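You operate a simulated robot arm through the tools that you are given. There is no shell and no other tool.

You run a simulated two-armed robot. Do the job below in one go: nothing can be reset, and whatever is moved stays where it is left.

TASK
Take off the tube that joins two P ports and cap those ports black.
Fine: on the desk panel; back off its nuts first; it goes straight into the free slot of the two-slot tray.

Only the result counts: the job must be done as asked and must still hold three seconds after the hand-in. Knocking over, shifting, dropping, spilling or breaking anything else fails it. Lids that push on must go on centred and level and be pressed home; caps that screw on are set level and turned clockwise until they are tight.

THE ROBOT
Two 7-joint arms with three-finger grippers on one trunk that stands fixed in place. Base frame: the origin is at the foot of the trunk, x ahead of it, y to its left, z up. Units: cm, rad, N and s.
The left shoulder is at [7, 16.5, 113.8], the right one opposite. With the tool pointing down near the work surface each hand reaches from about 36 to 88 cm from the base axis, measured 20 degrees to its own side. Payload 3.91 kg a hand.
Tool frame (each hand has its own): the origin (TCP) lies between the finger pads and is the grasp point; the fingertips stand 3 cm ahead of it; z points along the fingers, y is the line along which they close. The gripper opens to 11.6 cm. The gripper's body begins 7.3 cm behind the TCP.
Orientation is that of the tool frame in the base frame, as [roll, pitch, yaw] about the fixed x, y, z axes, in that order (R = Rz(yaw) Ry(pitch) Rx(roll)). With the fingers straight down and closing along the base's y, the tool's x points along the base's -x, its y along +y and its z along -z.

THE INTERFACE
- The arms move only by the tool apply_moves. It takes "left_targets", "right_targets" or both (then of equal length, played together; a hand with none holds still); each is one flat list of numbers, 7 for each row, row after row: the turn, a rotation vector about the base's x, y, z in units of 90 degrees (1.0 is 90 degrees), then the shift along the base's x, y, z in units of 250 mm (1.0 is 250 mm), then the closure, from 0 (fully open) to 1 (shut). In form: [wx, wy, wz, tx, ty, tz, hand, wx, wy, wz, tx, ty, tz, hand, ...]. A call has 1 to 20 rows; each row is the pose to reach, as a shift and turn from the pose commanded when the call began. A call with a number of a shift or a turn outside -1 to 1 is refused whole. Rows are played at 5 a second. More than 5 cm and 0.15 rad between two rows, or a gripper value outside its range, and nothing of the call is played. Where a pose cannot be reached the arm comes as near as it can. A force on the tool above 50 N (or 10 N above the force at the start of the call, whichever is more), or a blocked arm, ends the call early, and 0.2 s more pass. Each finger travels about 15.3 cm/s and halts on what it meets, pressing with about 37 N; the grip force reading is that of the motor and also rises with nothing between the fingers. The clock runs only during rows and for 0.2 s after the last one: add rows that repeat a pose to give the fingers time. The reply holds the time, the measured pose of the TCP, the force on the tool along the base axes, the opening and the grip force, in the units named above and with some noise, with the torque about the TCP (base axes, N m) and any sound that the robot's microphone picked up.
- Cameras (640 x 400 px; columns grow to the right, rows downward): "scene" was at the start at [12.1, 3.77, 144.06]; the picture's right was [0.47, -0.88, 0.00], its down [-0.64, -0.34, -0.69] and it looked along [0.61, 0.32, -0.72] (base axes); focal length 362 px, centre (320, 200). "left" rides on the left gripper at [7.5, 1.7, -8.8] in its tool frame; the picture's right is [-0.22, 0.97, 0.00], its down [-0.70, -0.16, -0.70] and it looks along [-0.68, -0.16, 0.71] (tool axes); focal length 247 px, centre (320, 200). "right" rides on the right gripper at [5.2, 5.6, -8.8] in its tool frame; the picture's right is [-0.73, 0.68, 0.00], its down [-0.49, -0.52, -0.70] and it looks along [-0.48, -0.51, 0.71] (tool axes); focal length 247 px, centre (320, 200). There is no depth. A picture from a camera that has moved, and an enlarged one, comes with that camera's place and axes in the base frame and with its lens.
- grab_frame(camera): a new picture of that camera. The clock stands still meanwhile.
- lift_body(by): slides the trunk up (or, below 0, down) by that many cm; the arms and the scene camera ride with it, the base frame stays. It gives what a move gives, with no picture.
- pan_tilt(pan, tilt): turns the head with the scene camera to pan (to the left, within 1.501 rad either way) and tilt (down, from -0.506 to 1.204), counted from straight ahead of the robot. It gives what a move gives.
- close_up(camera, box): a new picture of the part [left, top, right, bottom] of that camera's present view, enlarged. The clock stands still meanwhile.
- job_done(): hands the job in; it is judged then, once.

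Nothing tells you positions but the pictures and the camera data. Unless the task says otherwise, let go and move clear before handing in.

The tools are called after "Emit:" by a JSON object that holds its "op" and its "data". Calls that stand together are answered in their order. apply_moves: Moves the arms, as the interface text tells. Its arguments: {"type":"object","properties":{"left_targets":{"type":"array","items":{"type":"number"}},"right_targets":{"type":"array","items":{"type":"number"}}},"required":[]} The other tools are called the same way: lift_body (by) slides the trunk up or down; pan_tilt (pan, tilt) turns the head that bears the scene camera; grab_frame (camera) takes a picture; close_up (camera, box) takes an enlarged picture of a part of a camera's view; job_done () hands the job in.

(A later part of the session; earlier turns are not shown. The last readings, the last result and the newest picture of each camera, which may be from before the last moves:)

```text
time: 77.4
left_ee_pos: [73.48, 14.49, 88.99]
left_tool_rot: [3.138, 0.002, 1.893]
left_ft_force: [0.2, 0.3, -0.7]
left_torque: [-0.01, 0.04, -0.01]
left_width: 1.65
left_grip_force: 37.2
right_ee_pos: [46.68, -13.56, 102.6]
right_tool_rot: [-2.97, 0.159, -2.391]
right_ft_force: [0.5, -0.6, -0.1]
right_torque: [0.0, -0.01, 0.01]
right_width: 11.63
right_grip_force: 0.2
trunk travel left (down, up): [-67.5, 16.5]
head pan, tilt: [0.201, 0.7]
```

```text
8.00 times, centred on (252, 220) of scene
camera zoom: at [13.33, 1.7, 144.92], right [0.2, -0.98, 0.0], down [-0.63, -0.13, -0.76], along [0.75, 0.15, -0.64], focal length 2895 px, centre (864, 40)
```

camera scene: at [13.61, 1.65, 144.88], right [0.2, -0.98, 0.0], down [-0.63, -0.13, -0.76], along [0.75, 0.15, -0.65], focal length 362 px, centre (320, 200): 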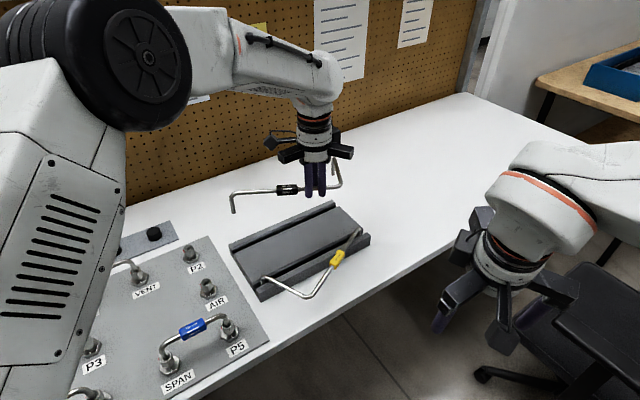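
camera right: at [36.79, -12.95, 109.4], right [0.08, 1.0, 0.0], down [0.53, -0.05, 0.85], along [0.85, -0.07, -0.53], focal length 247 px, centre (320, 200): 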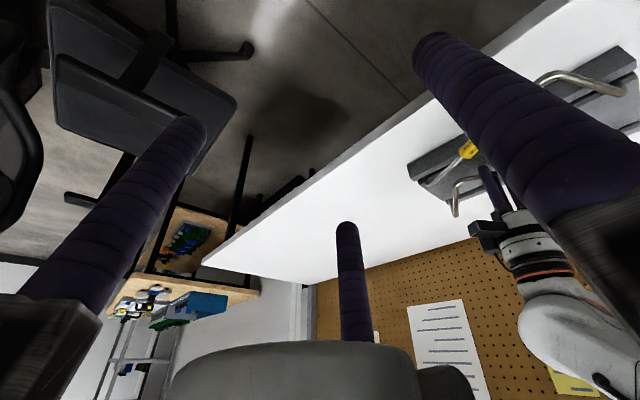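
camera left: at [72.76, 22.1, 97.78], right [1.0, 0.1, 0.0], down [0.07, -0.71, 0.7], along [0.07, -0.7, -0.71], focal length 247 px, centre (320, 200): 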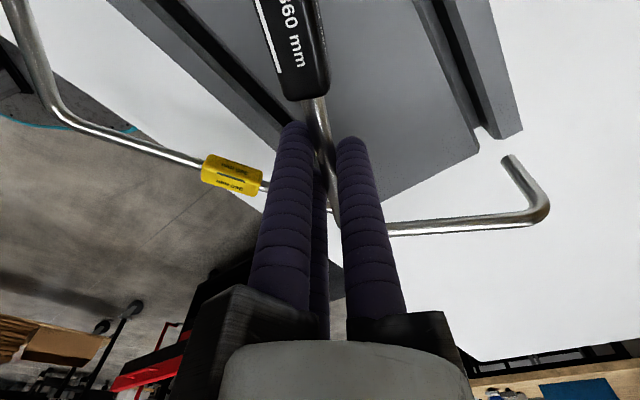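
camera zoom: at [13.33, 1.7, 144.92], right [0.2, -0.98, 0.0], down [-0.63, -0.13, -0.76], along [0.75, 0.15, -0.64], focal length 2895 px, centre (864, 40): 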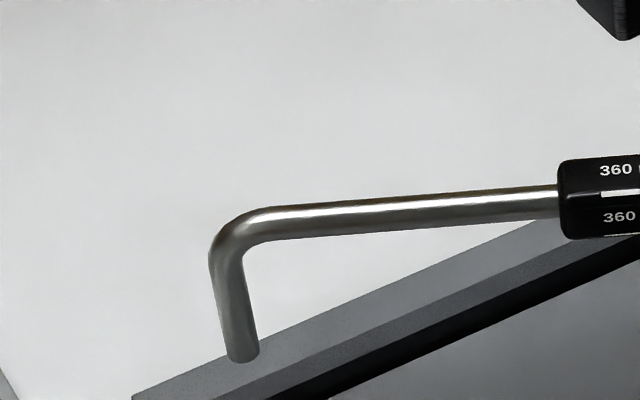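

The geometry says the tips were centred within about 1–2 mm, but the slot's inner part is only ~1 mm wider than the tube, so it caught on the rear chamfer, and the tube is now rolled about 4° in the grip. I'll tilt the hand to make the legs vertical again, bias toward the front, and lower to just above the slot.

Emit:
{"op": "apply_moves", "data": {"left_targets": [-0.007, 0.021, 0, 0.0057, 0.0056, 0, 0.95, -0.01406, 0.04216, 0, 0.0057, 0.0056, -0.03, 0.95, -0.01406, 0.04216, 0, 0.0057, 0.0056, -0.06, 0.95, -0.01406, 0.04216, 0, 0.0057, 0.0056, -0.085, 0.95, -0.01406, 0.04216, 0, 0.0057, 0.0056, -0.085, 0.95]}}

Emit:
{"op": "close_up", "data": {"camera": "left", "box": [400, 80, 560, 240]}}

Emit:
{"op": "close_up", "data": {"camera": "scene", "box": [220, 205, 284, 255]}}

Emit:
{"op": "close_up", "data": {"camera": "right", "box": [400, 130, 528, 230]}}

```text
time: 78.6
left_ee_pos: [73.65, 14.55, 86.8]
left_tool_rot: [-3.075, 0.002, 1.894]
left_ft_force: [-0.6, -0.1, -0.1]
left_torque: [-0.04, 0.03, 0.02]
left_width: 1.63
left_grip_force: 37.3
right_ee_pos: [46.66, -13.63, 102.48]
right_tool_rot: [-2.971, 0.159, -2.39]
right_ft_force: [-0.4, -0.3, -0.6]
right_torque: [0.01, 0.0, 0.0]
right_width: 11.62
right_grip_force: 0.1
trunk travel left (down, up): [-67.5, 16.5]
head pan, tilt: [0.201, 0.7]
```

```text
2.50 times, centred on (480, 160) of left
camera zoom: at [73.45, 22.44, 95.53], right [0.99, 0.1, -0.06], down [0.11, -0.69, 0.71], along [0.02, -0.71, -0.7], focal length 617 px, centre (-80, 300)
```

zoom: 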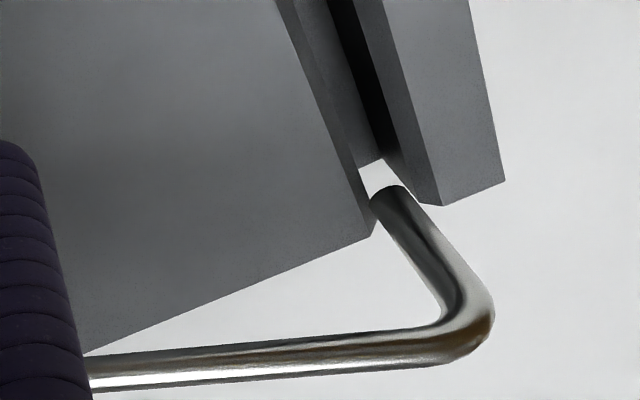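

```text
8.00 times, centred on (252, 230) of scene
camera zoom: at [13.31, 1.69, 144.92], right [0.2, -0.98, 0.0], down [-0.63, -0.13, -0.76], along [0.75, 0.15, -0.64], focal length 2895 px, centre (864, -40)
```

zoom: 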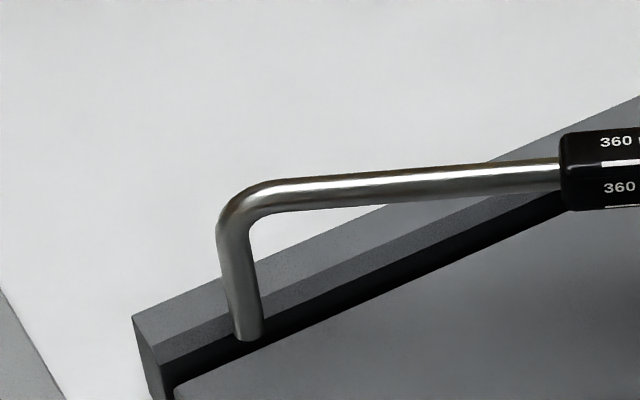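

```text
4.00 times, centred on (464, 180) of right
camera zoom: at [37.18, -12.8, 109.26], right [0.08, 1.0, 0.0], down [0.53, -0.05, 0.85], along [0.84, -0.07, -0.53], focal length 988 px, centre (-256, 280)
```

zoom: 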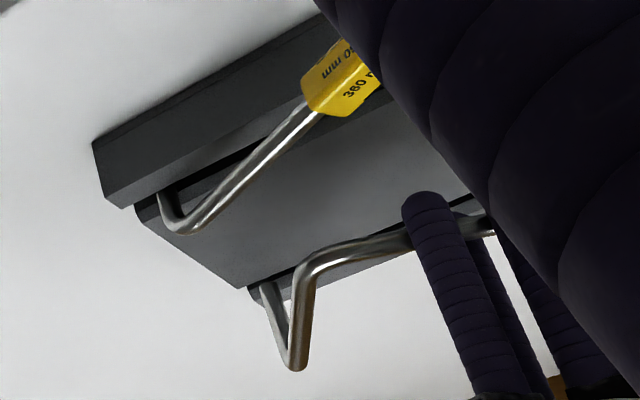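

Emit:
{"op": "close_up", "data": {"camera": "left", "box": [460, 110, 540, 170]}}

Emit:
{"op": "close_up", "data": {"camera": "scene", "box": [230, 220, 262, 245]}}

Emit:
{"op": "close_up", "data": {"camera": "right", "box": [436, 180, 500, 225]}}

```text
6.67 times, centred on (500, 140) of left
camera zoom: at [73.45, 22.44, 95.53], right [0.99, 0.1, -0.06], down [0.11, -0.69, 0.71], along [0.02, -0.71, -0.7], focal length 1646 px, centre (-880, 600)
```

zoom: 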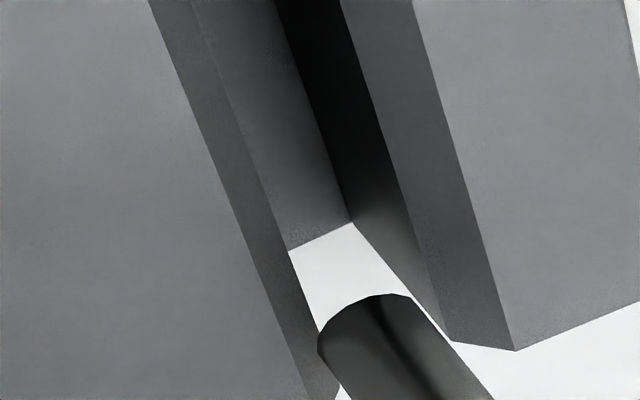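

```text
16.00 times, centred on (246, 232) of scene
camera zoom: at [13.31, 1.69, 144.92], right [0.2, -0.98, 0.0], down [-0.63, -0.13, -0.76], along [0.75, 0.15, -0.64], focal length 5790 px, centre (1504, -320)
```

zoom: 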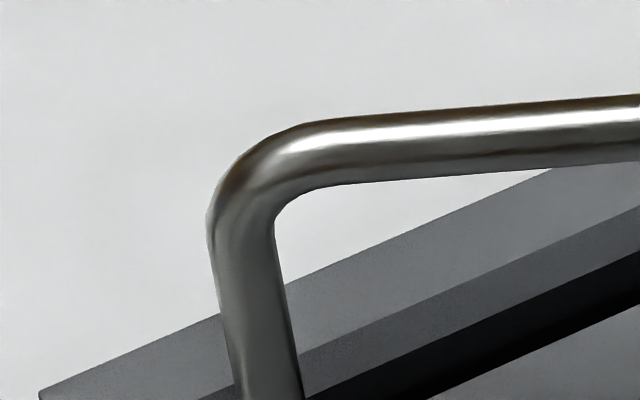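

```text
8.89 times, centred on (468, 202) of right
camera zoom: at [37.18, -12.8, 109.26], right [0.08, 1.0, 0.0], down [0.53, -0.05, 0.85], along [0.84, -0.07, -0.53], focal length 2195 px, centre (-996, 178)
```

zoom: 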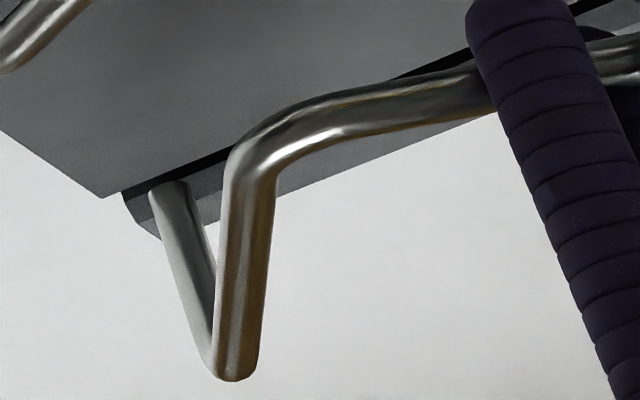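

Seen close up, both tips are now about 3 mm to the front of centre. Contact on the rear chamfer is the unstable side, so I'll centre with a slight front bias and lower in small steps, watching forces.

Emit:
{"op": "apply_moves", "data": {"left_targets": [0, 0, 0, 0.006, 0.006, -0.008, 0.95, 0, 0, 0, 0.006, 0.006, -0.018, 0.95, 0, 0, 0, 0.006, 0.006, -0.028, 0.95, 0, 0, 0, 0.006, 0.006, -0.034, 0.95, 0, 0, 0, 0.006, 0.006, -0.034, 0.95]}}

Emit:
{"op": "close_up", "data": {"camera": "left", "box": [460, 110, 540, 170]}}

Emit:
{"op": "close_up", "data": {"camera": "scene", "box": [220, 215, 284, 265]}}

```text
time: 79.8
left_ee_pos: [73.84, 14.82, 86.01]
left_tool_rot: [-3.074, 0.002, 1.892]
left_ft_force: [-0.4, -0.4, -1.6]
left_torque: [-0.03, -0.03, 0.01]
left_width: 1.62
left_grip_force: 37.3
right_ee_pos: [46.66, -13.62, 102.52]
right_tool_rot: [-2.97, 0.159, -2.393]
right_ft_force: [0.7, -0.2, 0.3]
right_torque: [0.0, -0.01, -0.02]
right_width: 11.59
right_grip_force: 0.0
trunk travel left (down, up): [-67.5, 16.5]
head pan, tilt: [0.201, 0.7]
```

```text
6.67 times, centred on (500, 140) of left
camera zoom: at [73.63, 22.59, 94.65], right [0.99, 0.1, -0.06], down [0.11, -0.69, 0.71], along [0.02, -0.71, -0.7], focal length 1646 px, centre (-880, 600)
```

zoom: 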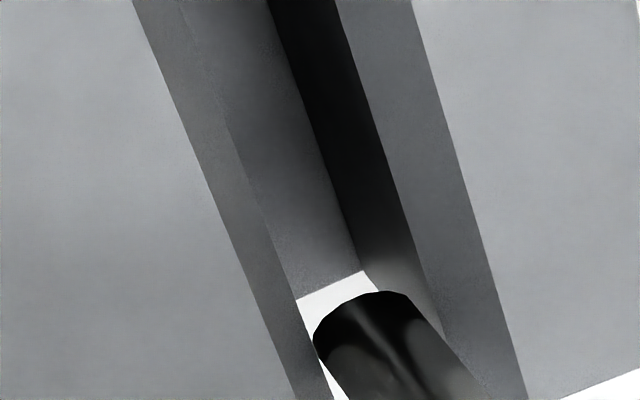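

```text
8.00 times, centred on (252, 240) of scene
camera zoom: at [13.32, 1.7, 144.92], right [0.2, -0.98, 0.0], down [-0.63, -0.13, -0.76], along [0.75, 0.15, -0.64], focal length 2895 px, centre (864, -120)
```

zoom: 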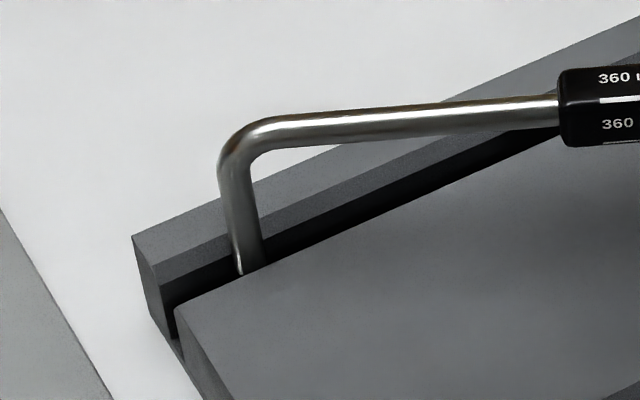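

No contact yet and the P2 tip sits within a millimetre of the inner slot's centre; P3's tip is already below the block's edge. Lowering further in millimetre steps.

Emit:
{"op": "apply_moves", "data": {"left_targets": [0, 0, 0, 0.001, 0.001, -0.004, 0.95, 0, 0, 0, 0.001, 0.001, -0.008, 0.95, 0, 0, 0, 0.001, 0.001, -0.012, 0.95, 0, 0, 0, 0.001, 0.001, -0.016, 0.95, 0, 0, 0, 0.001, 0.001, -0.016, 0.95]}}

Emit:
{"op": "close_up", "data": {"camera": "left", "box": [460, 110, 540, 170]}}

```text
time: 81.0
left_ee_pos: [73.91, 14.65, 85.54]
left_tool_rot: [-3.074, 0.002, 1.894]
left_ft_force: [0.0, -0.5, -0.5]
left_torque: [-0.01, -0.04, -0.01]
left_width: 1.61
left_grip_force: 37.5
right_ee_pos: [46.74, -13.76, 102.48]
right_tool_rot: [-2.971, 0.158, -2.392]
right_ft_force: [0.5, -0.1, -0.9]
right_torque: [-0.03, -0.01, 0.01]
right_width: 11.59
right_grip_force: 0.0
trunk travel left (down, up): [-67.5, 16.5]
head pan, tilt: [0.201, 0.7]
```

```text
6.67 times, centred on (500, 140) of left
camera zoom: at [73.64, 22.6, 94.22], right [0.99, 0.1, -0.06], down [0.11, -0.69, 0.71], along [0.02, -0.71, -0.7], focal length 1646 px, centre (-880, 600)
```

zoom: 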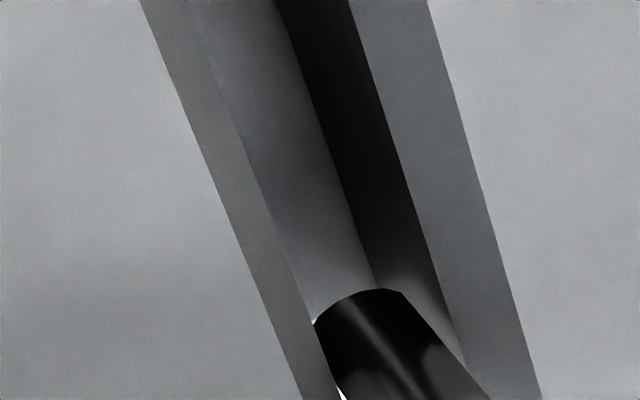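

Emit:
{"op": "apply_moves", "data": {"left_targets": [0, 0, 0, 0.001, 0.001, -0.004, 0.95, 0, 0, 0, 0.001, 0.001, -0.008, 0.95, 0, 0, 0, 0.001, 0.001, -0.012, 0.95, 0, 0, 0, 0.001, 0.001, -0.016, 0.95, 0, 0, 0, 0.001, 0.001, -0.016, 0.95]}}

Emit:
{"op": "close_up", "data": {"camera": "left", "box": [460, 110, 540, 170]}}

Emit:
{"op": "close_up", "data": {"camera": "scene", "box": [220, 215, 284, 265]}}

```text
time: 82.2
left_ee_pos: [73.75, 14.76, 85.1]
left_tool_rot: [-3.076, 0.001, 1.895]
left_ft_force: [0.0, 0.1, -0.5]
left_torque: [-0.03, 0.0, -0.01]
left_width: 1.6
left_grip_force: 36.6
right_ee_pos: [46.76, -13.65, 102.62]
right_tool_rot: [-2.971, 0.159, -2.391]
right_ft_force: [-0.5, 0.2, -0.2]
right_torque: [-0.01, 0.01, -0.01]
right_width: 11.59
right_grip_force: 0.1
trunk travel left (down, up): [-67.5, 16.5]
head pan, tilt: [0.201, 0.7]
```

```text
6.67 times, centred on (500, 140) of left
camera zoom: at [73.62, 22.63, 93.85], right [0.99, 0.1, -0.06], down [0.11, -0.69, 0.71], along [0.02, -0.71, -0.7], focal length 1646 px, centre (-880, 600)
```

zoom: 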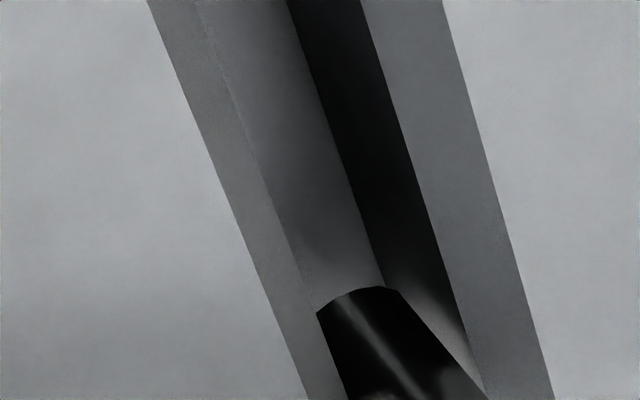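

```text
8.00 times, centred on (252, 240) of scene
camera zoom: at [13.32, 1.7, 144.92], right [0.2, -0.98, 0.0], down [-0.63, -0.13, -0.76], along [0.75, 0.15, -0.64], focal length 2895 px, centre (864, -120)
```

zoom: 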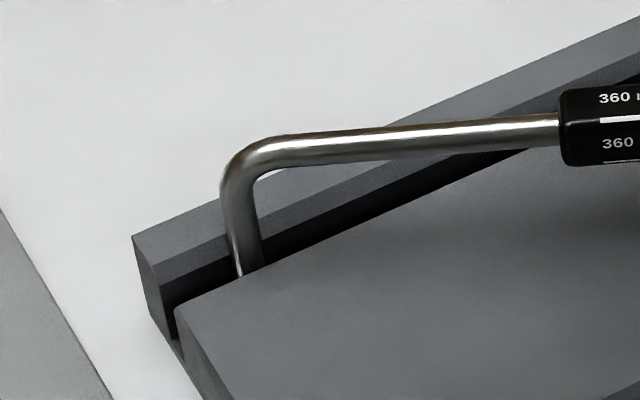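

Both tips are inside the inner slot with no force. Continuing down toward the floor.

Emit:
{"op": "apply_moves", "data": {"left_targets": [0, 0, 0, 0, 0, -0.006, 0.95, 0, 0, 0, 0, 0, -0.012, 0.95, 0, 0, 0, 0, 0, -0.018, 0.95, 0, 0, 0, 0, 0, -0.024, 0.95, 0, 0, 0, 0, 0, -0.03, 0.95, 0, 0, 0, 0, 0, -0.036, 0.95, 0, 0, 0, 0, 0, -0.042, 0.95, 0, 0, 0, 0, 0, -0.042, 0.95]}}

Emit:
{"op": "close_up", "data": {"camera": "left", "box": [460, 110, 540, 170]}}

```text
time: 84.0
left_ee_pos: [73.78, 14.84, 84.1]
left_tool_rot: [-3.074, 0.003, 1.893]
left_ft_force: [0.2, -0.4, -0.5]
left_torque: [-0.01, -0.02, -0.02]
left_width: 1.61
left_grip_force: 36.6
right_ee_pos: [46.72, -13.71, 102.54]
right_tool_rot: [-2.972, 0.158, -2.391]
right_ft_force: [-0.2, 0.4, 0.4]
right_torque: [0.02, -0.02, 0.04]
right_width: 11.57
right_grip_force: 0.1
trunk travel left (down, up): [-67.5, 16.5]
head pan, tilt: [0.201, 0.7]
```

```text
6.67 times, centred on (500, 140) of left
camera zoom: at [73.62, 22.65, 92.77], right [0.99, 0.1, -0.06], down [0.11, -0.69, 0.71], along [0.02, -0.71, -0.7], focal length 1646 px, centre (-880, 600)
```

zoom: 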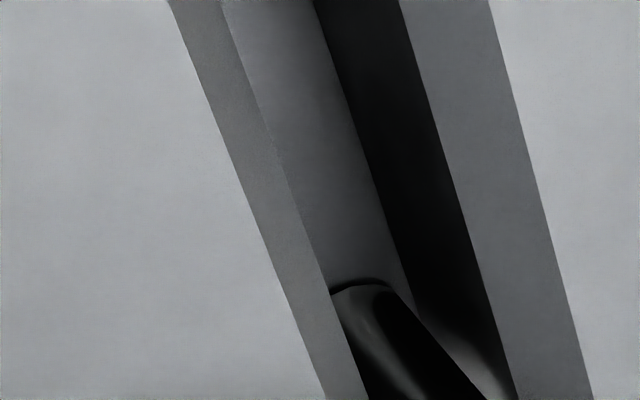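

Deep in the slot now, still force-free, with the floor close. A few more millimetres until light floor contact.

Emit:
{"op": "apply_moves", "data": {"left_targets": [0, 0, 0, 0, 0, -0.004, 0.95, 0, 0, 0, 0, 0, -0.008, 0.95, 0, 0, 0, 0, 0, -0.012, 0.95, 0, 0, 0, 0, 0, -0.016, 0.95, 0, 0, 0, 0, 0, -0.016, 0.95]}}

Emit:
{"op": "close_up", "data": {"camera": "left", "box": [460, 110, 540, 170]}}

Emit:
{"op": "close_up", "data": {"camera": "scene", "box": [210, 170, 370, 290]}}

```text
time: 85.2
left_ee_pos: [73.78, 14.81, 83.67]
left_tool_rot: [-3.075, 0.002, 1.895]
left_ft_force: [-0.3, 0.3, 0.4]
left_torque: [-0.05, 0.0, 0.0]
left_width: 1.65
left_grip_force: 36.8
right_ee_pos: [46.64, -13.7, 102.44]
right_tool_rot: [-2.971, 0.159, -2.39]
right_ft_force: [0.0, -0.2, 0.8]
right_torque: [0.02, -0.01, 0.03]
right_width: 11.6
right_grip_force: 0.0
trunk travel left (down, up): [-67.5, 16.5]
head pan, tilt: [0.201, 0.7]
```

```text
6.67 times, centred on (500, 140) of left
camera zoom: at [73.59, 22.7, 92.34], right [0.99, 0.1, -0.06], down [0.11, -0.69, 0.71], along [0.02, -0.71, -0.7], focal length 1646 px, centre (-880, 600)
```

zoom: 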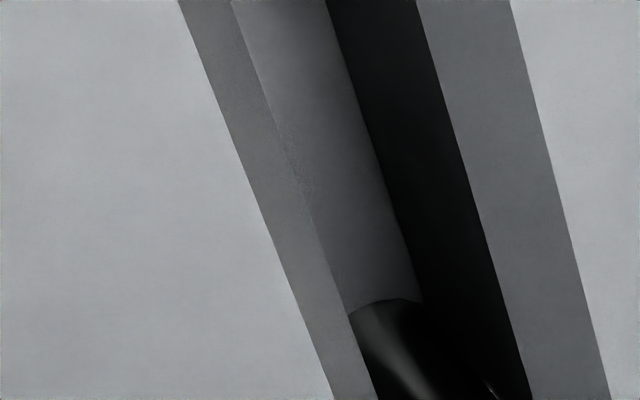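

```text
3.33 times, centred on (290, 230) of scene
camera zoom: at [13.32, 1.7, 144.92], right [0.2, -0.98, 0.0], down [-0.63, -0.13, -0.76], along [0.75, 0.15, -0.64], focal length 1206 px, centre (420, 100)
```

zoom: 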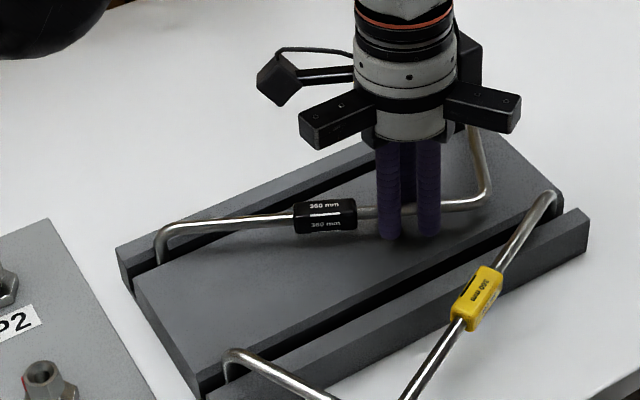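

Emit:
{"op": "apply_moves", "data": {"left_targets": [0, 0, 0, 0, 0, -0.004, 0.95, 0, 0, 0, 0, 0, -0.008, 0.95, 0, 0, 0, 0, 0, -0.012, 0.95, 0, 0, 0, 0, 0, -0.012, 0.95]}}

Emit:
{"op": "close_up", "data": {"camera": "left", "box": [460, 110, 540, 170]}}

Emit:
{"op": "close_up", "data": {"camera": "right", "box": [400, 130, 528, 230]}}

```text
time: 86.2
left_ee_pos: [73.69, 14.68, 83.47]
left_tool_rot: [-3.078, 0.001, 1.892]
left_ft_force: [-5.2, -0.3, 11.3]
left_torque: [1.37, 0.46, -0.08]
left_width: 1.62
left_grip_force: 36.9
right_ee_pos: [46.47, -13.66, 102.5]
right_tool_rot: [-2.97, 0.16, -2.393]
right_ft_force: [0.0, 0.6, -0.2]
right_torque: [0.0, -0.04, 0.01]
right_width: 11.6
right_grip_force: 0.1
trunk travel left (down, up): [-67.5, 16.5]
head pan, tilt: [0.201, 0.7]
```

```text
6.67 times, centred on (500, 140) of left
camera zoom: at [73.54, 22.63, 92.21], right [0.99, 0.1, -0.06], down [0.11, -0.7, 0.71], along [0.02, -0.71, -0.7], focal length 1646 px, centre (-880, 600)
```

zoom: 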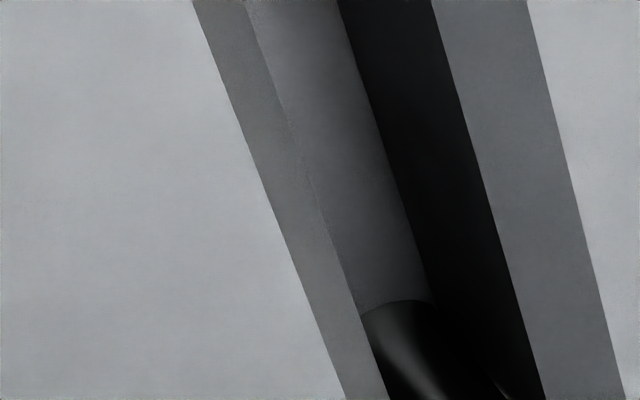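

```text
4.00 times, centred on (464, 180) of right
camera zoom: at [37.01, -12.85, 109.32], right [0.08, 1.0, 0.0], down [0.53, -0.05, 0.85], along [0.84, -0.07, -0.53], focal length 988 px, centre (-256, 280)
```

zoom: 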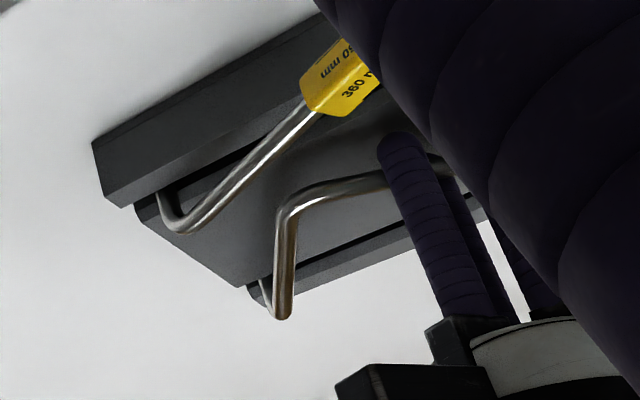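

The ends now rest on the slot floor (11 N, mostly at the P3-end). I'll take the pressure off, open the fingers and rise straight up.

Emit:
{"op": "apply_moves", "data": {"left_targets": [0, 0, 0, 0, 0, 0.006, 0.95, 0, 0, 0, 0, 0, 0.007, 0.85, 0, 0, 0, 0, 0, 0.007, 0.8, 0, 0, 0, 0, 0, 0.007, 0.7, 0, 0, 0, 0, 0, 0.007, 0.6, 0, 0, 0, 0, 0, 0.007, 0.6]}}

Emit:
{"op": "grab_frame", "data": {"camera": "left"}}

Emit:
{"op": "close_up", "data": {"camera": "scene", "box": [210, 170, 370, 290]}}

Emit:
{"op": "close_up", "data": {"camera": "right", "box": [400, 130, 528, 230]}}

```text
time: 87.6
left_ee_pos: [73.78, 14.84, 83.59]
left_tool_rot: [-3.075, 0.001, 1.893]
left_ft_force: [0.3, 0.4, 0.1]
left_torque: [0.0, -0.01, 0.0]
left_width: 4.65
left_grip_force: 0.0
right_ee_pos: [46.67, -13.66, 102.45]
right_tool_rot: [-2.971, 0.158, -2.391]
right_ft_force: [0.1, -0.6, -0.2]
right_torque: [-0.02, -0.01, 0.0]
right_width: 11.61
right_grip_force: 0.0
trunk travel left (down, up): [-67.5, 16.5]
head pan, tilt: [0.201, 0.7]
```

```text
taken
camera left: at [73.68, 22.73, 92.24], right [0.99, 0.1, -0.06], down [0.11, -0.69, 0.71], along [0.02, -0.71, -0.7], focal length 247 px, centre (320, 200)
```

left: 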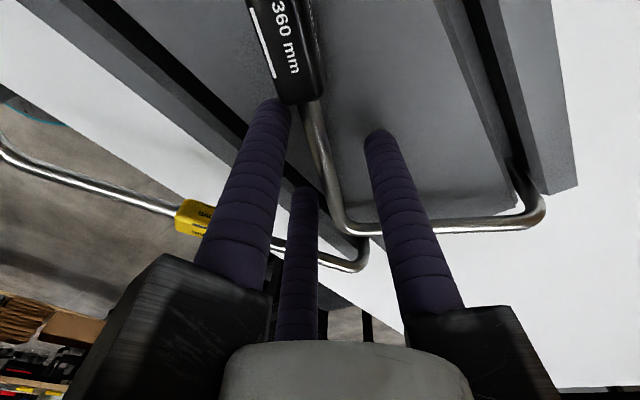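

```text
3.33 times, centred on (290, 230) of scene
camera zoom: at [13.32, 1.7, 144.92], right [0.2, -0.98, 0.0], down [-0.63, -0.13, -0.76], along [0.75, 0.15, -0.64], focal length 1206 px, centre (420, 100)
```

zoom: 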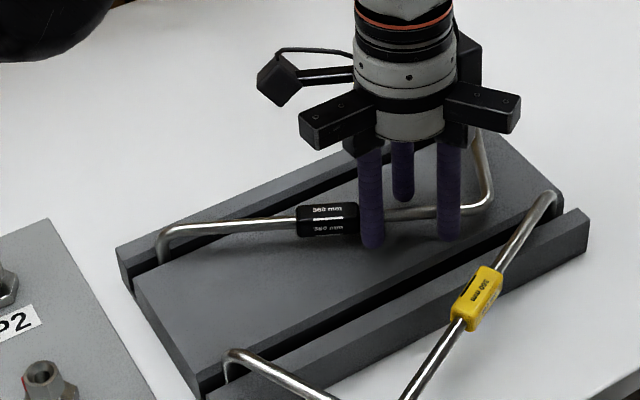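

```text
4.00 times, centred on (464, 180) of right
camera zoom: at [37.19, -12.79, 109.26], right [0.08, 1.0, 0.0], down [0.53, -0.05, 0.85], along [0.84, -0.07, -0.53], focal length 988 px, centre (-256, 280)
```

zoom: 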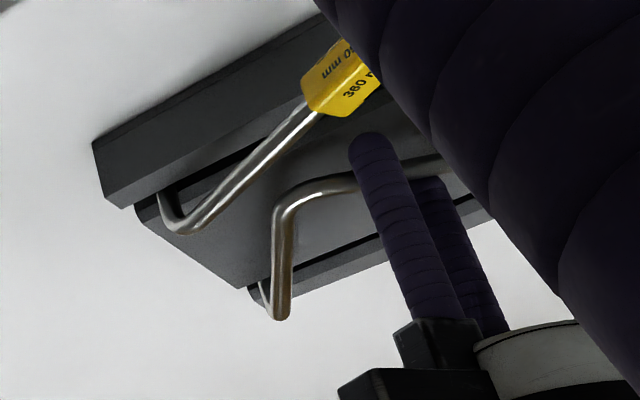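

The tube stands by itself in the slot. Rising straight up to clear it.

Emit:
{"op": "apply_moves", "data": {"left_targets": [0, 0, 0, 0, 0, 0.03, 0.6, 0, 0, 0, 0, 0, 0.08, 0.6, 0, 0, 0, 0, 0, 0.15, 0.6, 0, 0, 0, 0, 0, 0.25, 0.6, 0, 0, 0, 0, 0, 0.4, 0.6, 0, 0, 0, 0, 0, 0.56, 0.6, 0, 0, 0, 0, 0, 0.7, 0.4]}}

Emit:
{"op": "grab_frame", "data": {"camera": "left"}}

Emit:
{"op": "close_up", "data": {"camera": "scene", "box": [210, 170, 370, 290]}}

```text
time: 89.2
left_ee_pos: [73.86, 14.7, 101.14]
left_tool_rot: [-3.074, 0.003, 1.893]
left_ft_force: [0.3, 0.2, 0.0]
left_torque: [0.01, 0.0, 0.03]
left_width: 6.99
left_grip_force: 0.0
right_ee_pos: [46.62, -13.69, 102.5]
right_tool_rot: [-2.972, 0.16, -2.392]
right_ft_force: [-0.8, 0.5, 0.2]
right_torque: [-0.02, 0.0, -0.01]
right_width: 11.57
right_grip_force: 0.1
trunk travel left (down, up): [-67.5, 16.5]
head pan, tilt: [0.201, 0.7]
```

```text
taken
camera left: at [73.62, 22.59, 109.76], right [0.99, 0.1, -0.06], down [0.11, -0.69, 0.71], along [0.02, -0.71, -0.7], focal length 247 px, centre (320, 200)
```

left: 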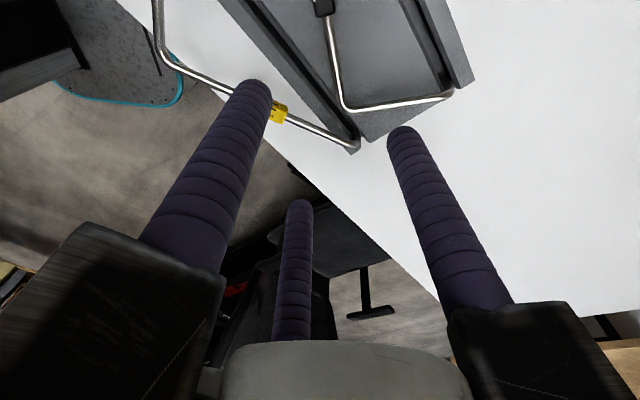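

```text
3.33 times, centred on (290, 230) of scene
camera zoom: at [13.24, 1.67, 144.92], right [0.2, -0.98, 0.0], down [-0.63, -0.13, -0.77], along [0.75, 0.15, -0.64], focal length 1206 px, centre (420, 100)
```

zoom: 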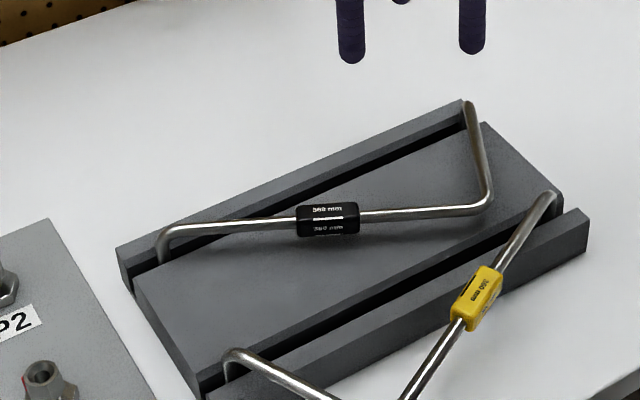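

The black tube rests in the free slot. Now for the caps: I level the hand and swing back toward the cap strip to look at the two black caps closely.

Emit:
{"op": "apply_moves", "data": {"left_targets": [0.007, -0.021, 0, -0.02, 0.14, 0.02, 0.3, 0.01406, -0.04216, 0, -0.05, 0.29, 0.04, 0.2, 0.01406, -0.04216, 0, -0.08, 0.44, 0.06, 0, 0.01406, -0.04216, 0, -0.11, 0.59, 0.06, 0, 0.01406, -0.04216, 0, -0.14, 0.74, 0.06, 0, 0.01406, -0.04216, 0, -0.16, 0.9, 0.06, 0, 0.01406, -0.04216, 0, -0.16, 0.9, 0.06, 0]}}

Emit:
{"op": "apply_moves", "data": {"left_targets": [0, 0, 0.09, -0.02, 0.05, 0, 0, 0, 0, 0.18, -0.04, 0.1, 0, 0, 0, 0, 0.27, -0.06, 0.15, 0, 0, 0, 0, 0.36, -0.08, 0.2, 0, 0, 0, 0, 0.45, -0.1, 0.25, 0, 0, 0, 0, 0.54, -0.12, 0.3, 0, 0, 0, 0, 0.63, -0.14, 0.35, 0, 0, 0, 0, 0.72, -0.16, 0.4, 0, 0, 0, 0, 0.81, -0.18, 0.45, 0, 0, 0, 0, 0.9, -0.2, 0.48, 0, 0, 0, 0, 0.96, -0.2, 0.48, 0]}}

Emit:
{"op": "grab_frame", "data": {"camera": "left"}}

Emit:
{"op": "grab_frame", "data": {"camera": "scene"}}

```text
time: 90.8
left_ee_pos: [69.62, 37.21, 102.71]
left_tool_rot: [3.137, 0.004, 1.895]
left_ft_force: [0.1, -0.5, -0.5]
left_torque: [0.04, 0.0, -0.03]
left_width: 11.6
left_grip_force: 0.0
right_ee_pos: [46.64, -13.75, 102.45]
right_tool_rot: [-2.97, 0.161, -2.391]
right_ft_force: [-0.3, -0.4, -0.4]
right_torque: [0.03, 0.03, 0.0]
right_width: 11.62
right_grip_force: 0.0
trunk travel left (down, up): [-67.5, 16.5]
head pan, tilt: [0.201, 0.7]
```

```text
refused: targets must hold 7 numbers for each row
```

```text
taken
camera left: at [68.94, 44.86, 111.54], right [1.0, 0.1, 0.0], down [0.07, -0.71, 0.7], along [0.07, -0.7, -0.71], focal length 247 px, centre (320, 200)
```

left: 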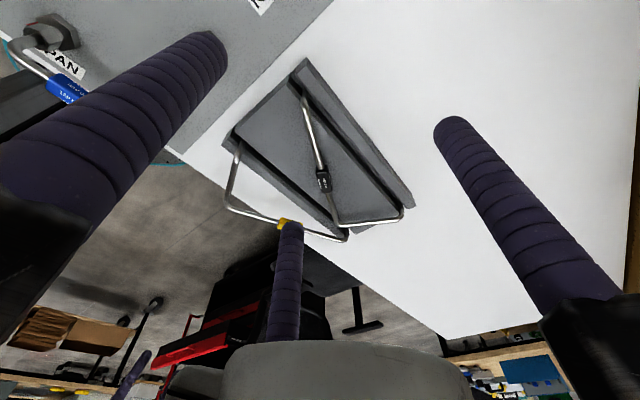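

```text
taken
camera scene: at [13.32, 1.58, 144.92], right [0.2, -0.98, 0.0], down [-0.63, -0.13, -0.76], along [0.75, 0.15, -0.64], focal length 362 px, centre (320, 200)
```

scene: 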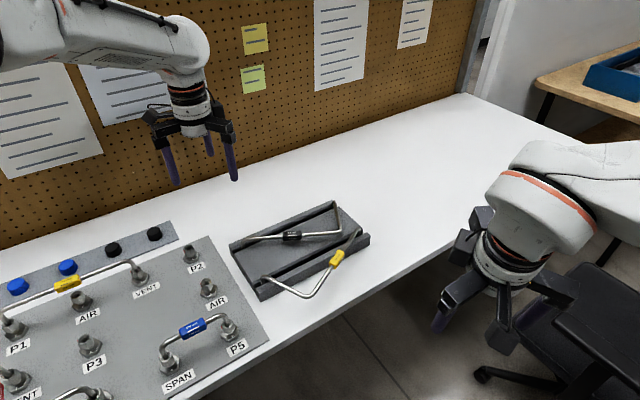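

The view shows the tube properly in its slot. The second move was refused for a typing slip; I redo it.

Emit:
{"op": "apply_moves", "data": {"left_targets": [0, 0, 0.09, -0.02, 0.05, 0, 0, 0, 0, 0.18, -0.04, 0.1, 0, 0, 0, 0, 0.27, -0.06, 0.15, 0, 0, 0, 0, 0.36, -0.08, 0.2, 0, 0, 0, 0, 0.45, -0.1, 0.25, 0, 0, 0, 0, 0.54, -0.12, 0.3, 0, 0, 0, 0, 0.63, -0.14, 0.35, 0, 0, 0, 0, 0.72, -0.16, 0.4, 0, 0, 0, 0, 0.81, -0.18, 0.45, 0, 0, 0, 0, 0.9, -0.2, 0.48, 0, 0, 0, 0, 0.96, -0.2, 0.48, 0, 0]}}

Emit:
{"op": "grab_frame", "data": {"camera": "left"}}

Emit:
{"op": "close_up", "data": {"camera": "scene", "box": [90, 215, 190, 278]}}

```text
time: 93.2
left_ee_pos: [64.78, 49.2, 102.63]
left_tool_rot: [3.138, 0.003, -2.88]
left_ft_force: [0.5, 0.0, 0.2]
left_torque: [-0.01, 0.01, -0.02]
left_width: 11.57
left_grip_force: 0.1
right_ee_pos: [46.74, -13.63, 102.66]
right_tool_rot: [-2.969, 0.16, -2.39]
right_ft_force: [-0.5, 0.3, -0.1]
right_torque: [0.03, -0.02, 0.04]
right_width: 11.59
right_grip_force: 0.1
trunk travel left (down, up): [-67.5, 16.5]
head pan, tilt: [0.201, 0.7]
```

```text
taken
camera left: at [57.11, 48.89, 111.46], right [-0.04, 1.0, 0.0], down [0.71, 0.02, 0.7], along [0.7, 0.03, -0.71], focal length 247 px, centre (320, 200)
```

left: 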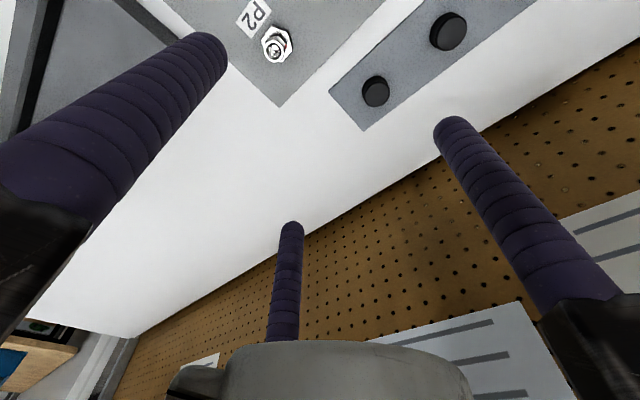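

```text
6.35 times, centred on (140, 246) of scene
camera zoom: at [13.34, 1.68, 144.92], right [0.2, -0.98, 0.0], down [-0.63, -0.13, -0.76], along [0.75, 0.15, -0.64], focal length 2298 px, centre (1463, -95)
```

zoom: 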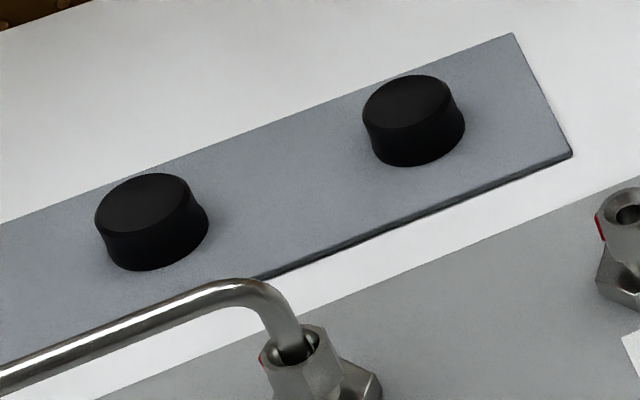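

Emit:
{"op": "close_up", "data": {"camera": "left", "box": [350, 0, 478, 120]}}

Emit:
{"op": "close_up", "data": {"camera": "left", "box": [240, 10, 320, 80]}}

```text
3.33 times, centred on (414, 60) of left
camera zoom: at [57.11, 48.89, 111.46], right [-0.04, 1.0, 0.0], down [0.71, 0.02, 0.7], along [0.7, 0.03, -0.71], focal length 823 px, centre (7, 667)
```

zoom: 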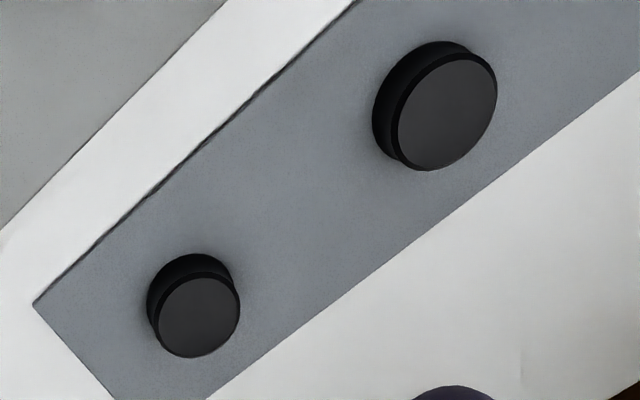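

```text
5.71 times, centred on (280, 45) of left
camera zoom: at [57.11, 48.89, 111.46], right [-0.04, 1.0, 0.0], down [0.71, 0.02, 0.7], along [0.7, 0.03, -0.71], focal length 1411 px, centre (549, 1086)
```

zoom: 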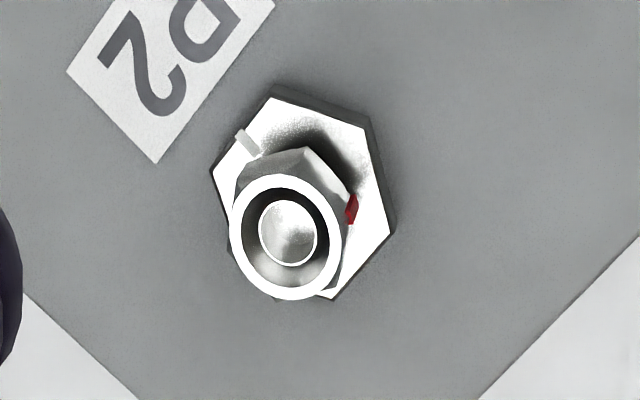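

The two black caps are equal, plain, smooth, about 3.4 cm wide. I'll hover the left hand over the nearer one to P2 to measure its place and height.

Emit:
{"op": "apply_moves", "data": {"left_targets": [0, 0, 0, 0.048, 0.076, -0.096, 0, 0, 0, 0, 0.096, 0.152, -0.192, 0, 0, 0, 0, 0.144, 0.228, -0.288, 0, 0, 0, 0, 0.192, 0.304, -0.384, 0, 0, 0, 0, 0.192, 0.304, -0.384, 0]}}

Emit:
{"op": "grab_frame", "data": {"camera": "left"}}

Emit:
{"op": "close_up", "data": {"camera": "left", "box": [270, 30, 366, 110]}}

```text
time: 94.4
left_ee_pos: [69.53, 56.82, 93.29]
left_tool_rot: [3.137, 0.005, -2.881]
left_ft_force: [-0.5, -0.1, -0.6]
left_torque: [0.02, 0.0, -0.02]
left_width: 11.61
left_grip_force: 0.0
right_ee_pos: [46.54, -13.62, 102.51]
right_tool_rot: [-2.969, 0.161, -2.391]
right_ft_force: [-0.2, 0.1, -0.2]
right_torque: [0.04, -0.03, -0.01]
right_width: 11.58
right_grip_force: 0.1
trunk travel left (down, up): [-67.5, 16.5]
head pan, tilt: [0.201, 0.7]
```

```text
taken
camera left: at [61.97, 56.5, 102.04], right [-0.03, 1.0, 0.01], down [0.71, 0.02, 0.7], along [0.7, 0.03, -0.71], focal length 247 px, centre (320, 200)
```

left: 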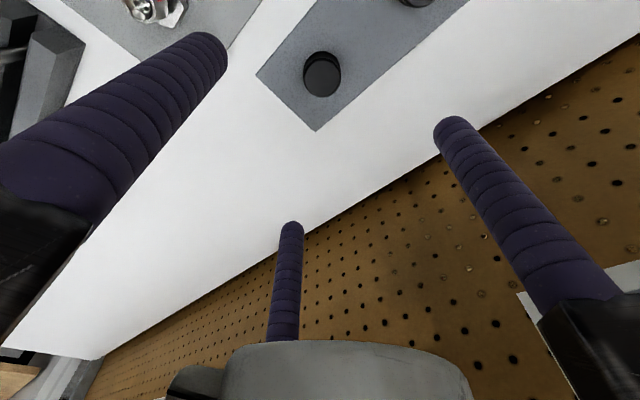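

```text
5.00 times, centred on (318, 70) of left
camera zoom: at [61.97, 56.5, 102.04], right [-0.03, 1.0, 0.01], down [0.71, 0.02, 0.7], along [0.7, 0.03, -0.71], focal length 1235 px, centre (330, 850)
```

zoom: 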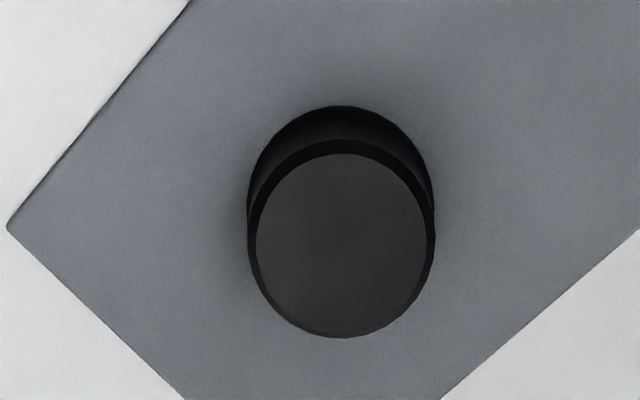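

Cap centre is at (69.81, 57.0), top at z 78.2, resting on the strip. Descending around it and closing.

Emit:
{"op": "apply_moves", "data": {"left_targets": [0, 0, 0, 0.0062, 0.0084, -0.1, 0.4, 0, 0, 0, 0.0062, 0.0084, -0.24, 0.4, 0, 0, 0, 0.0062, 0.0084, -0.38, 0.4, 0, 0, 0, 0.0062, 0.0084, -0.5, 0.4, 0, 0, 0, 0.0062, 0.0084, -0.55, 0.4, 0, 0, 0, 0.0062, 0.0084, -0.55, 0.6, 0, 0, 0, 0.0062, 0.0084, -0.55, 0.7, 0, 0, 0, 0.0062, 0.0084, -0.55, 0.9, 0, 0, 0, 0.0062, 0.0084, -0.55, 0.9]}}

Emit:
{"op": "grab_frame", "data": {"camera": "left"}}

Emit:
{"op": "close_up", "data": {"camera": "scene", "box": [100, 200, 200, 270]}}

```text
time: 96.4
left_ee_pos: [69.68, 57.1, 79.53]
left_tool_rot: [3.136, 0.006, -2.882]
left_ft_force: [-1.3, -2.6, 14.7]
left_torque: [-0.37, 0.31, -0.02]
left_width: 3.54
left_grip_force: 36.9
right_ee_pos: [46.56, -13.75, 102.57]
right_tool_rot: [-2.971, 0.161, -2.391]
right_ft_force: [0.0, -0.2, -0.7]
right_torque: [-0.01, 0.02, 0.02]
right_width: 11.61
right_grip_force: 0.1
trunk travel left (down, up): [-67.5, 16.5]
head pan, tilt: [0.201, 0.7]
```

```text
taken
camera left: at [61.95, 56.68, 88.26], right [-0.03, 1.0, 0.01], down [0.71, 0.02, 0.7], along [0.7, 0.03, -0.71], focal length 247 px, centre (320, 200)
```

left: 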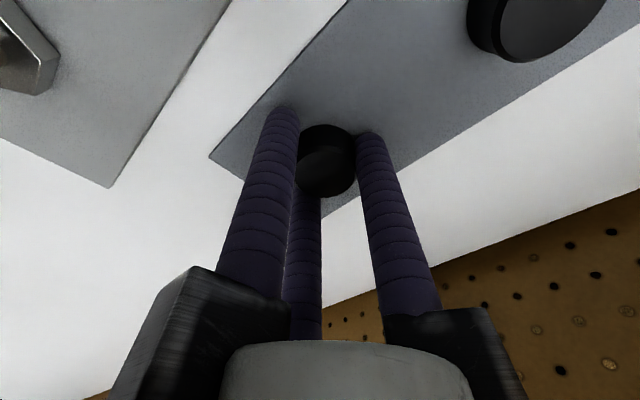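

```text
5.71 times, centred on (150, 235) of scene
camera zoom: at [13.11, 1.52, 144.95], right [0.2, -0.98, 0.0], down [-0.63, -0.13, -0.77], along [0.75, 0.15, -0.64], focal length 2068 px, centre (1291, 0)
```

zoom: 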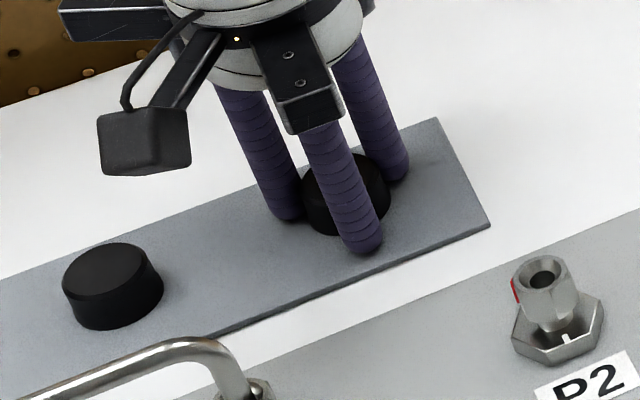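

The cap is held at 3.54 cm. Lifting it.

Emit:
{"op": "apply_moves", "data": {"left_targets": [0, 0, 0, 0, 0, 0.012, 0.9, 0, 0, 0, 0, 0, 0.03, 0.9, 0, 0, 0, 0, 0, 0.08, 0.9, 0, 0, 0, 0, 0, 0.16, 0.9, 0, 0, 0, 0, 0, 0.28, 0.9, 0, 0, 0, 0, 0, 0.4, 0.9, 0, 0, 0, 0, 0, 0.4, 0.9]}}

Emit:
{"op": "grab_frame", "data": {"camera": "left"}}

Emit:
{"op": "close_up", "data": {"camera": "scene", "box": [100, 160, 220, 270]}}

```text
time: 98.0
left_ee_pos: [69.87, 56.92, 89.15]
left_tool_rot: [3.138, 0.002, -2.881]
left_ft_force: [1.1, 0.0, 0.1]
left_torque: [-0.06, 0.02, 0.03]
left_width: 3.5
left_grip_force: 37.4
right_ee_pos: [46.74, -13.65, 102.54]
right_tool_rot: [-2.971, 0.158, -2.391]
right_ft_force: [-0.5, 1.0, 0.2]
right_torque: [0.0, 0.03, 0.0]
right_width: 11.59
right_grip_force: 0.1
trunk travel left (down, up): [-67.5, 16.5]
head pan, tilt: [0.201, 0.7]
```

```text
taken
camera left: at [62.25, 56.74, 98.02], right [-0.03, 1.0, 0.0], down [0.71, 0.02, 0.7], along [0.7, 0.03, -0.71], focal length 247 px, centre (320, 200)
```

left: 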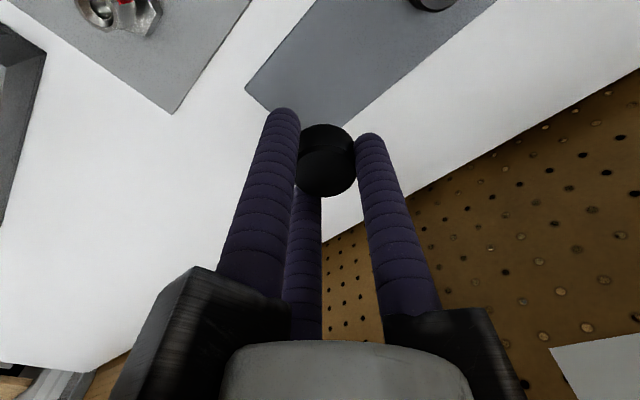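

```text
3.64 times, centred on (160, 215) of scene
camera zoom: at [13.37, 1.76, 144.91], right [0.2, -0.98, 0.0], down [-0.63, -0.13, -0.76], along [0.75, 0.15, -0.64], focal length 1316 px, centre (902, 146)
```

zoom: 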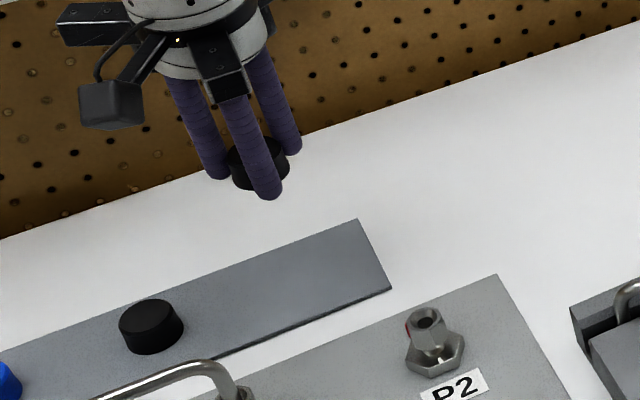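

Emit:
{"op": "close_up", "data": {"camera": "left", "box": [265, 100, 385, 210]}}

Emit:
{"op": "close_up", "data": {"camera": "scene", "box": [135, 175, 185, 215]}}

```text
3.64 times, centred on (325, 155) of left
camera zoom: at [62.25, 56.74, 98.02], right [-0.03, 1.0, 0.0], down [0.71, 0.02, 0.7], along [0.7, 0.03, -0.71], focal length 898 px, centre (302, 364)
```

zoom: 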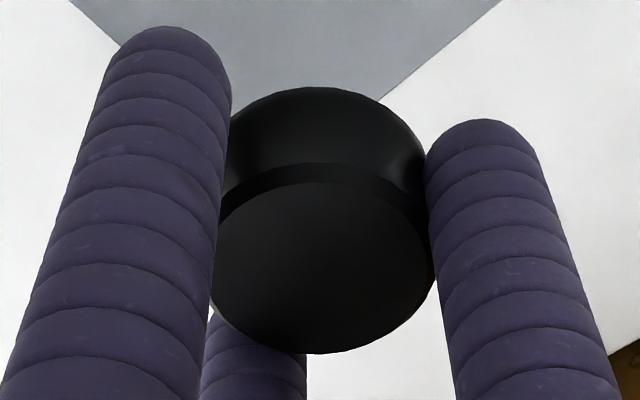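

```text
10.00 times, centred on (160, 195) of scene
camera zoom: at [13.37, 1.76, 144.91], right [0.2, -0.98, 0.0], down [-0.63, -0.13, -0.76], along [0.75, 0.15, -0.64], focal length 3619 px, centre (1920, 250)
```

zoom: 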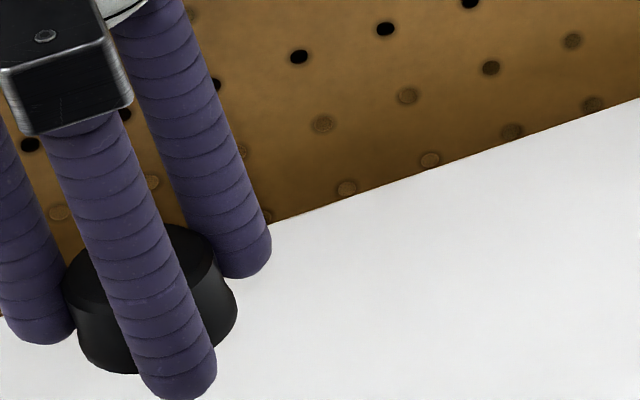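

The cap is held level. I'll carry it over P2 (axis at about (64.67, 44.18) from the nut grips) and check alignment there.

Emit:
{"op": "apply_moves", "data": {"left_targets": [0, 0, 0, -0.052, -0.1272, 0.02, 0.9, 0, 0, 0, -0.104, -0.2544, 0.02, 0.9, 0, 0, 0, -0.156, -0.3816, 0.02, 0.9, 0, 0, 0, -0.207, -0.512, 0.02, 0.9, 0, 0, 0, -0.207, -0.512, 0.02, 0.9]}}

Emit:
{"op": "grab_frame", "data": {"camera": "left"}}

Emit:
{"op": "close_up", "data": {"camera": "scene", "box": [150, 210, 230, 270]}}

```text
time: 99.2
left_ee_pos: [64.4, 44.22, 89.7]
left_tool_rot: [3.138, 0.002, -2.881]
left_ft_force: [0.7, 0.6, 0.0]
left_torque: [0.0, 0.02, -0.02]
left_width: 3.46
left_grip_force: 37.2
right_ee_pos: [46.66, -13.6, 102.53]
right_tool_rot: [-2.971, 0.16, -2.391]
right_ft_force: [-0.7, -0.1, 0.5]
right_torque: [-0.01, 0.01, -0.01]
right_width: 11.61
right_grip_force: 0.0
trunk travel left (down, up): [-67.5, 16.5]
head pan, tilt: [0.201, 0.7]
```

```text
taken
camera left: at [56.82, 43.98, 98.48], right [-0.03, 1.0, 0.0], down [0.71, 0.02, 0.7], along [0.7, 0.03, -0.71], focal length 247 px, centre (320, 200)
```

left: 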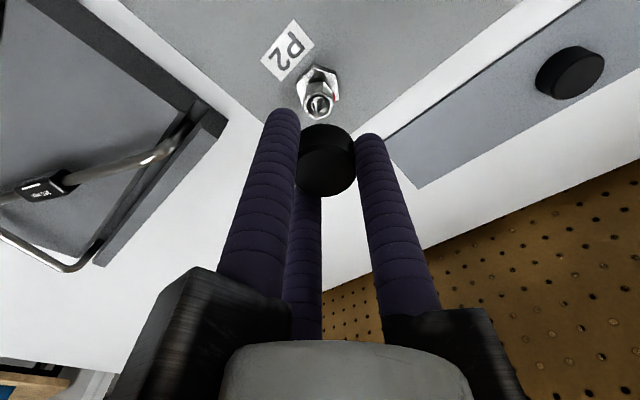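

```text
6.67 times, centred on (190, 240) of scene
camera zoom: at [13.37, 1.84, 144.91], right [0.2, -0.98, 0.0], down [-0.63, -0.13, -0.76], along [0.75, 0.15, -0.64], focal length 2413 px, centre (1187, -67)
```

zoom: 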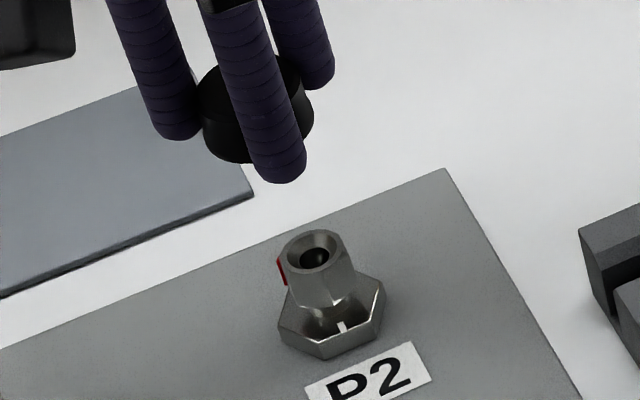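

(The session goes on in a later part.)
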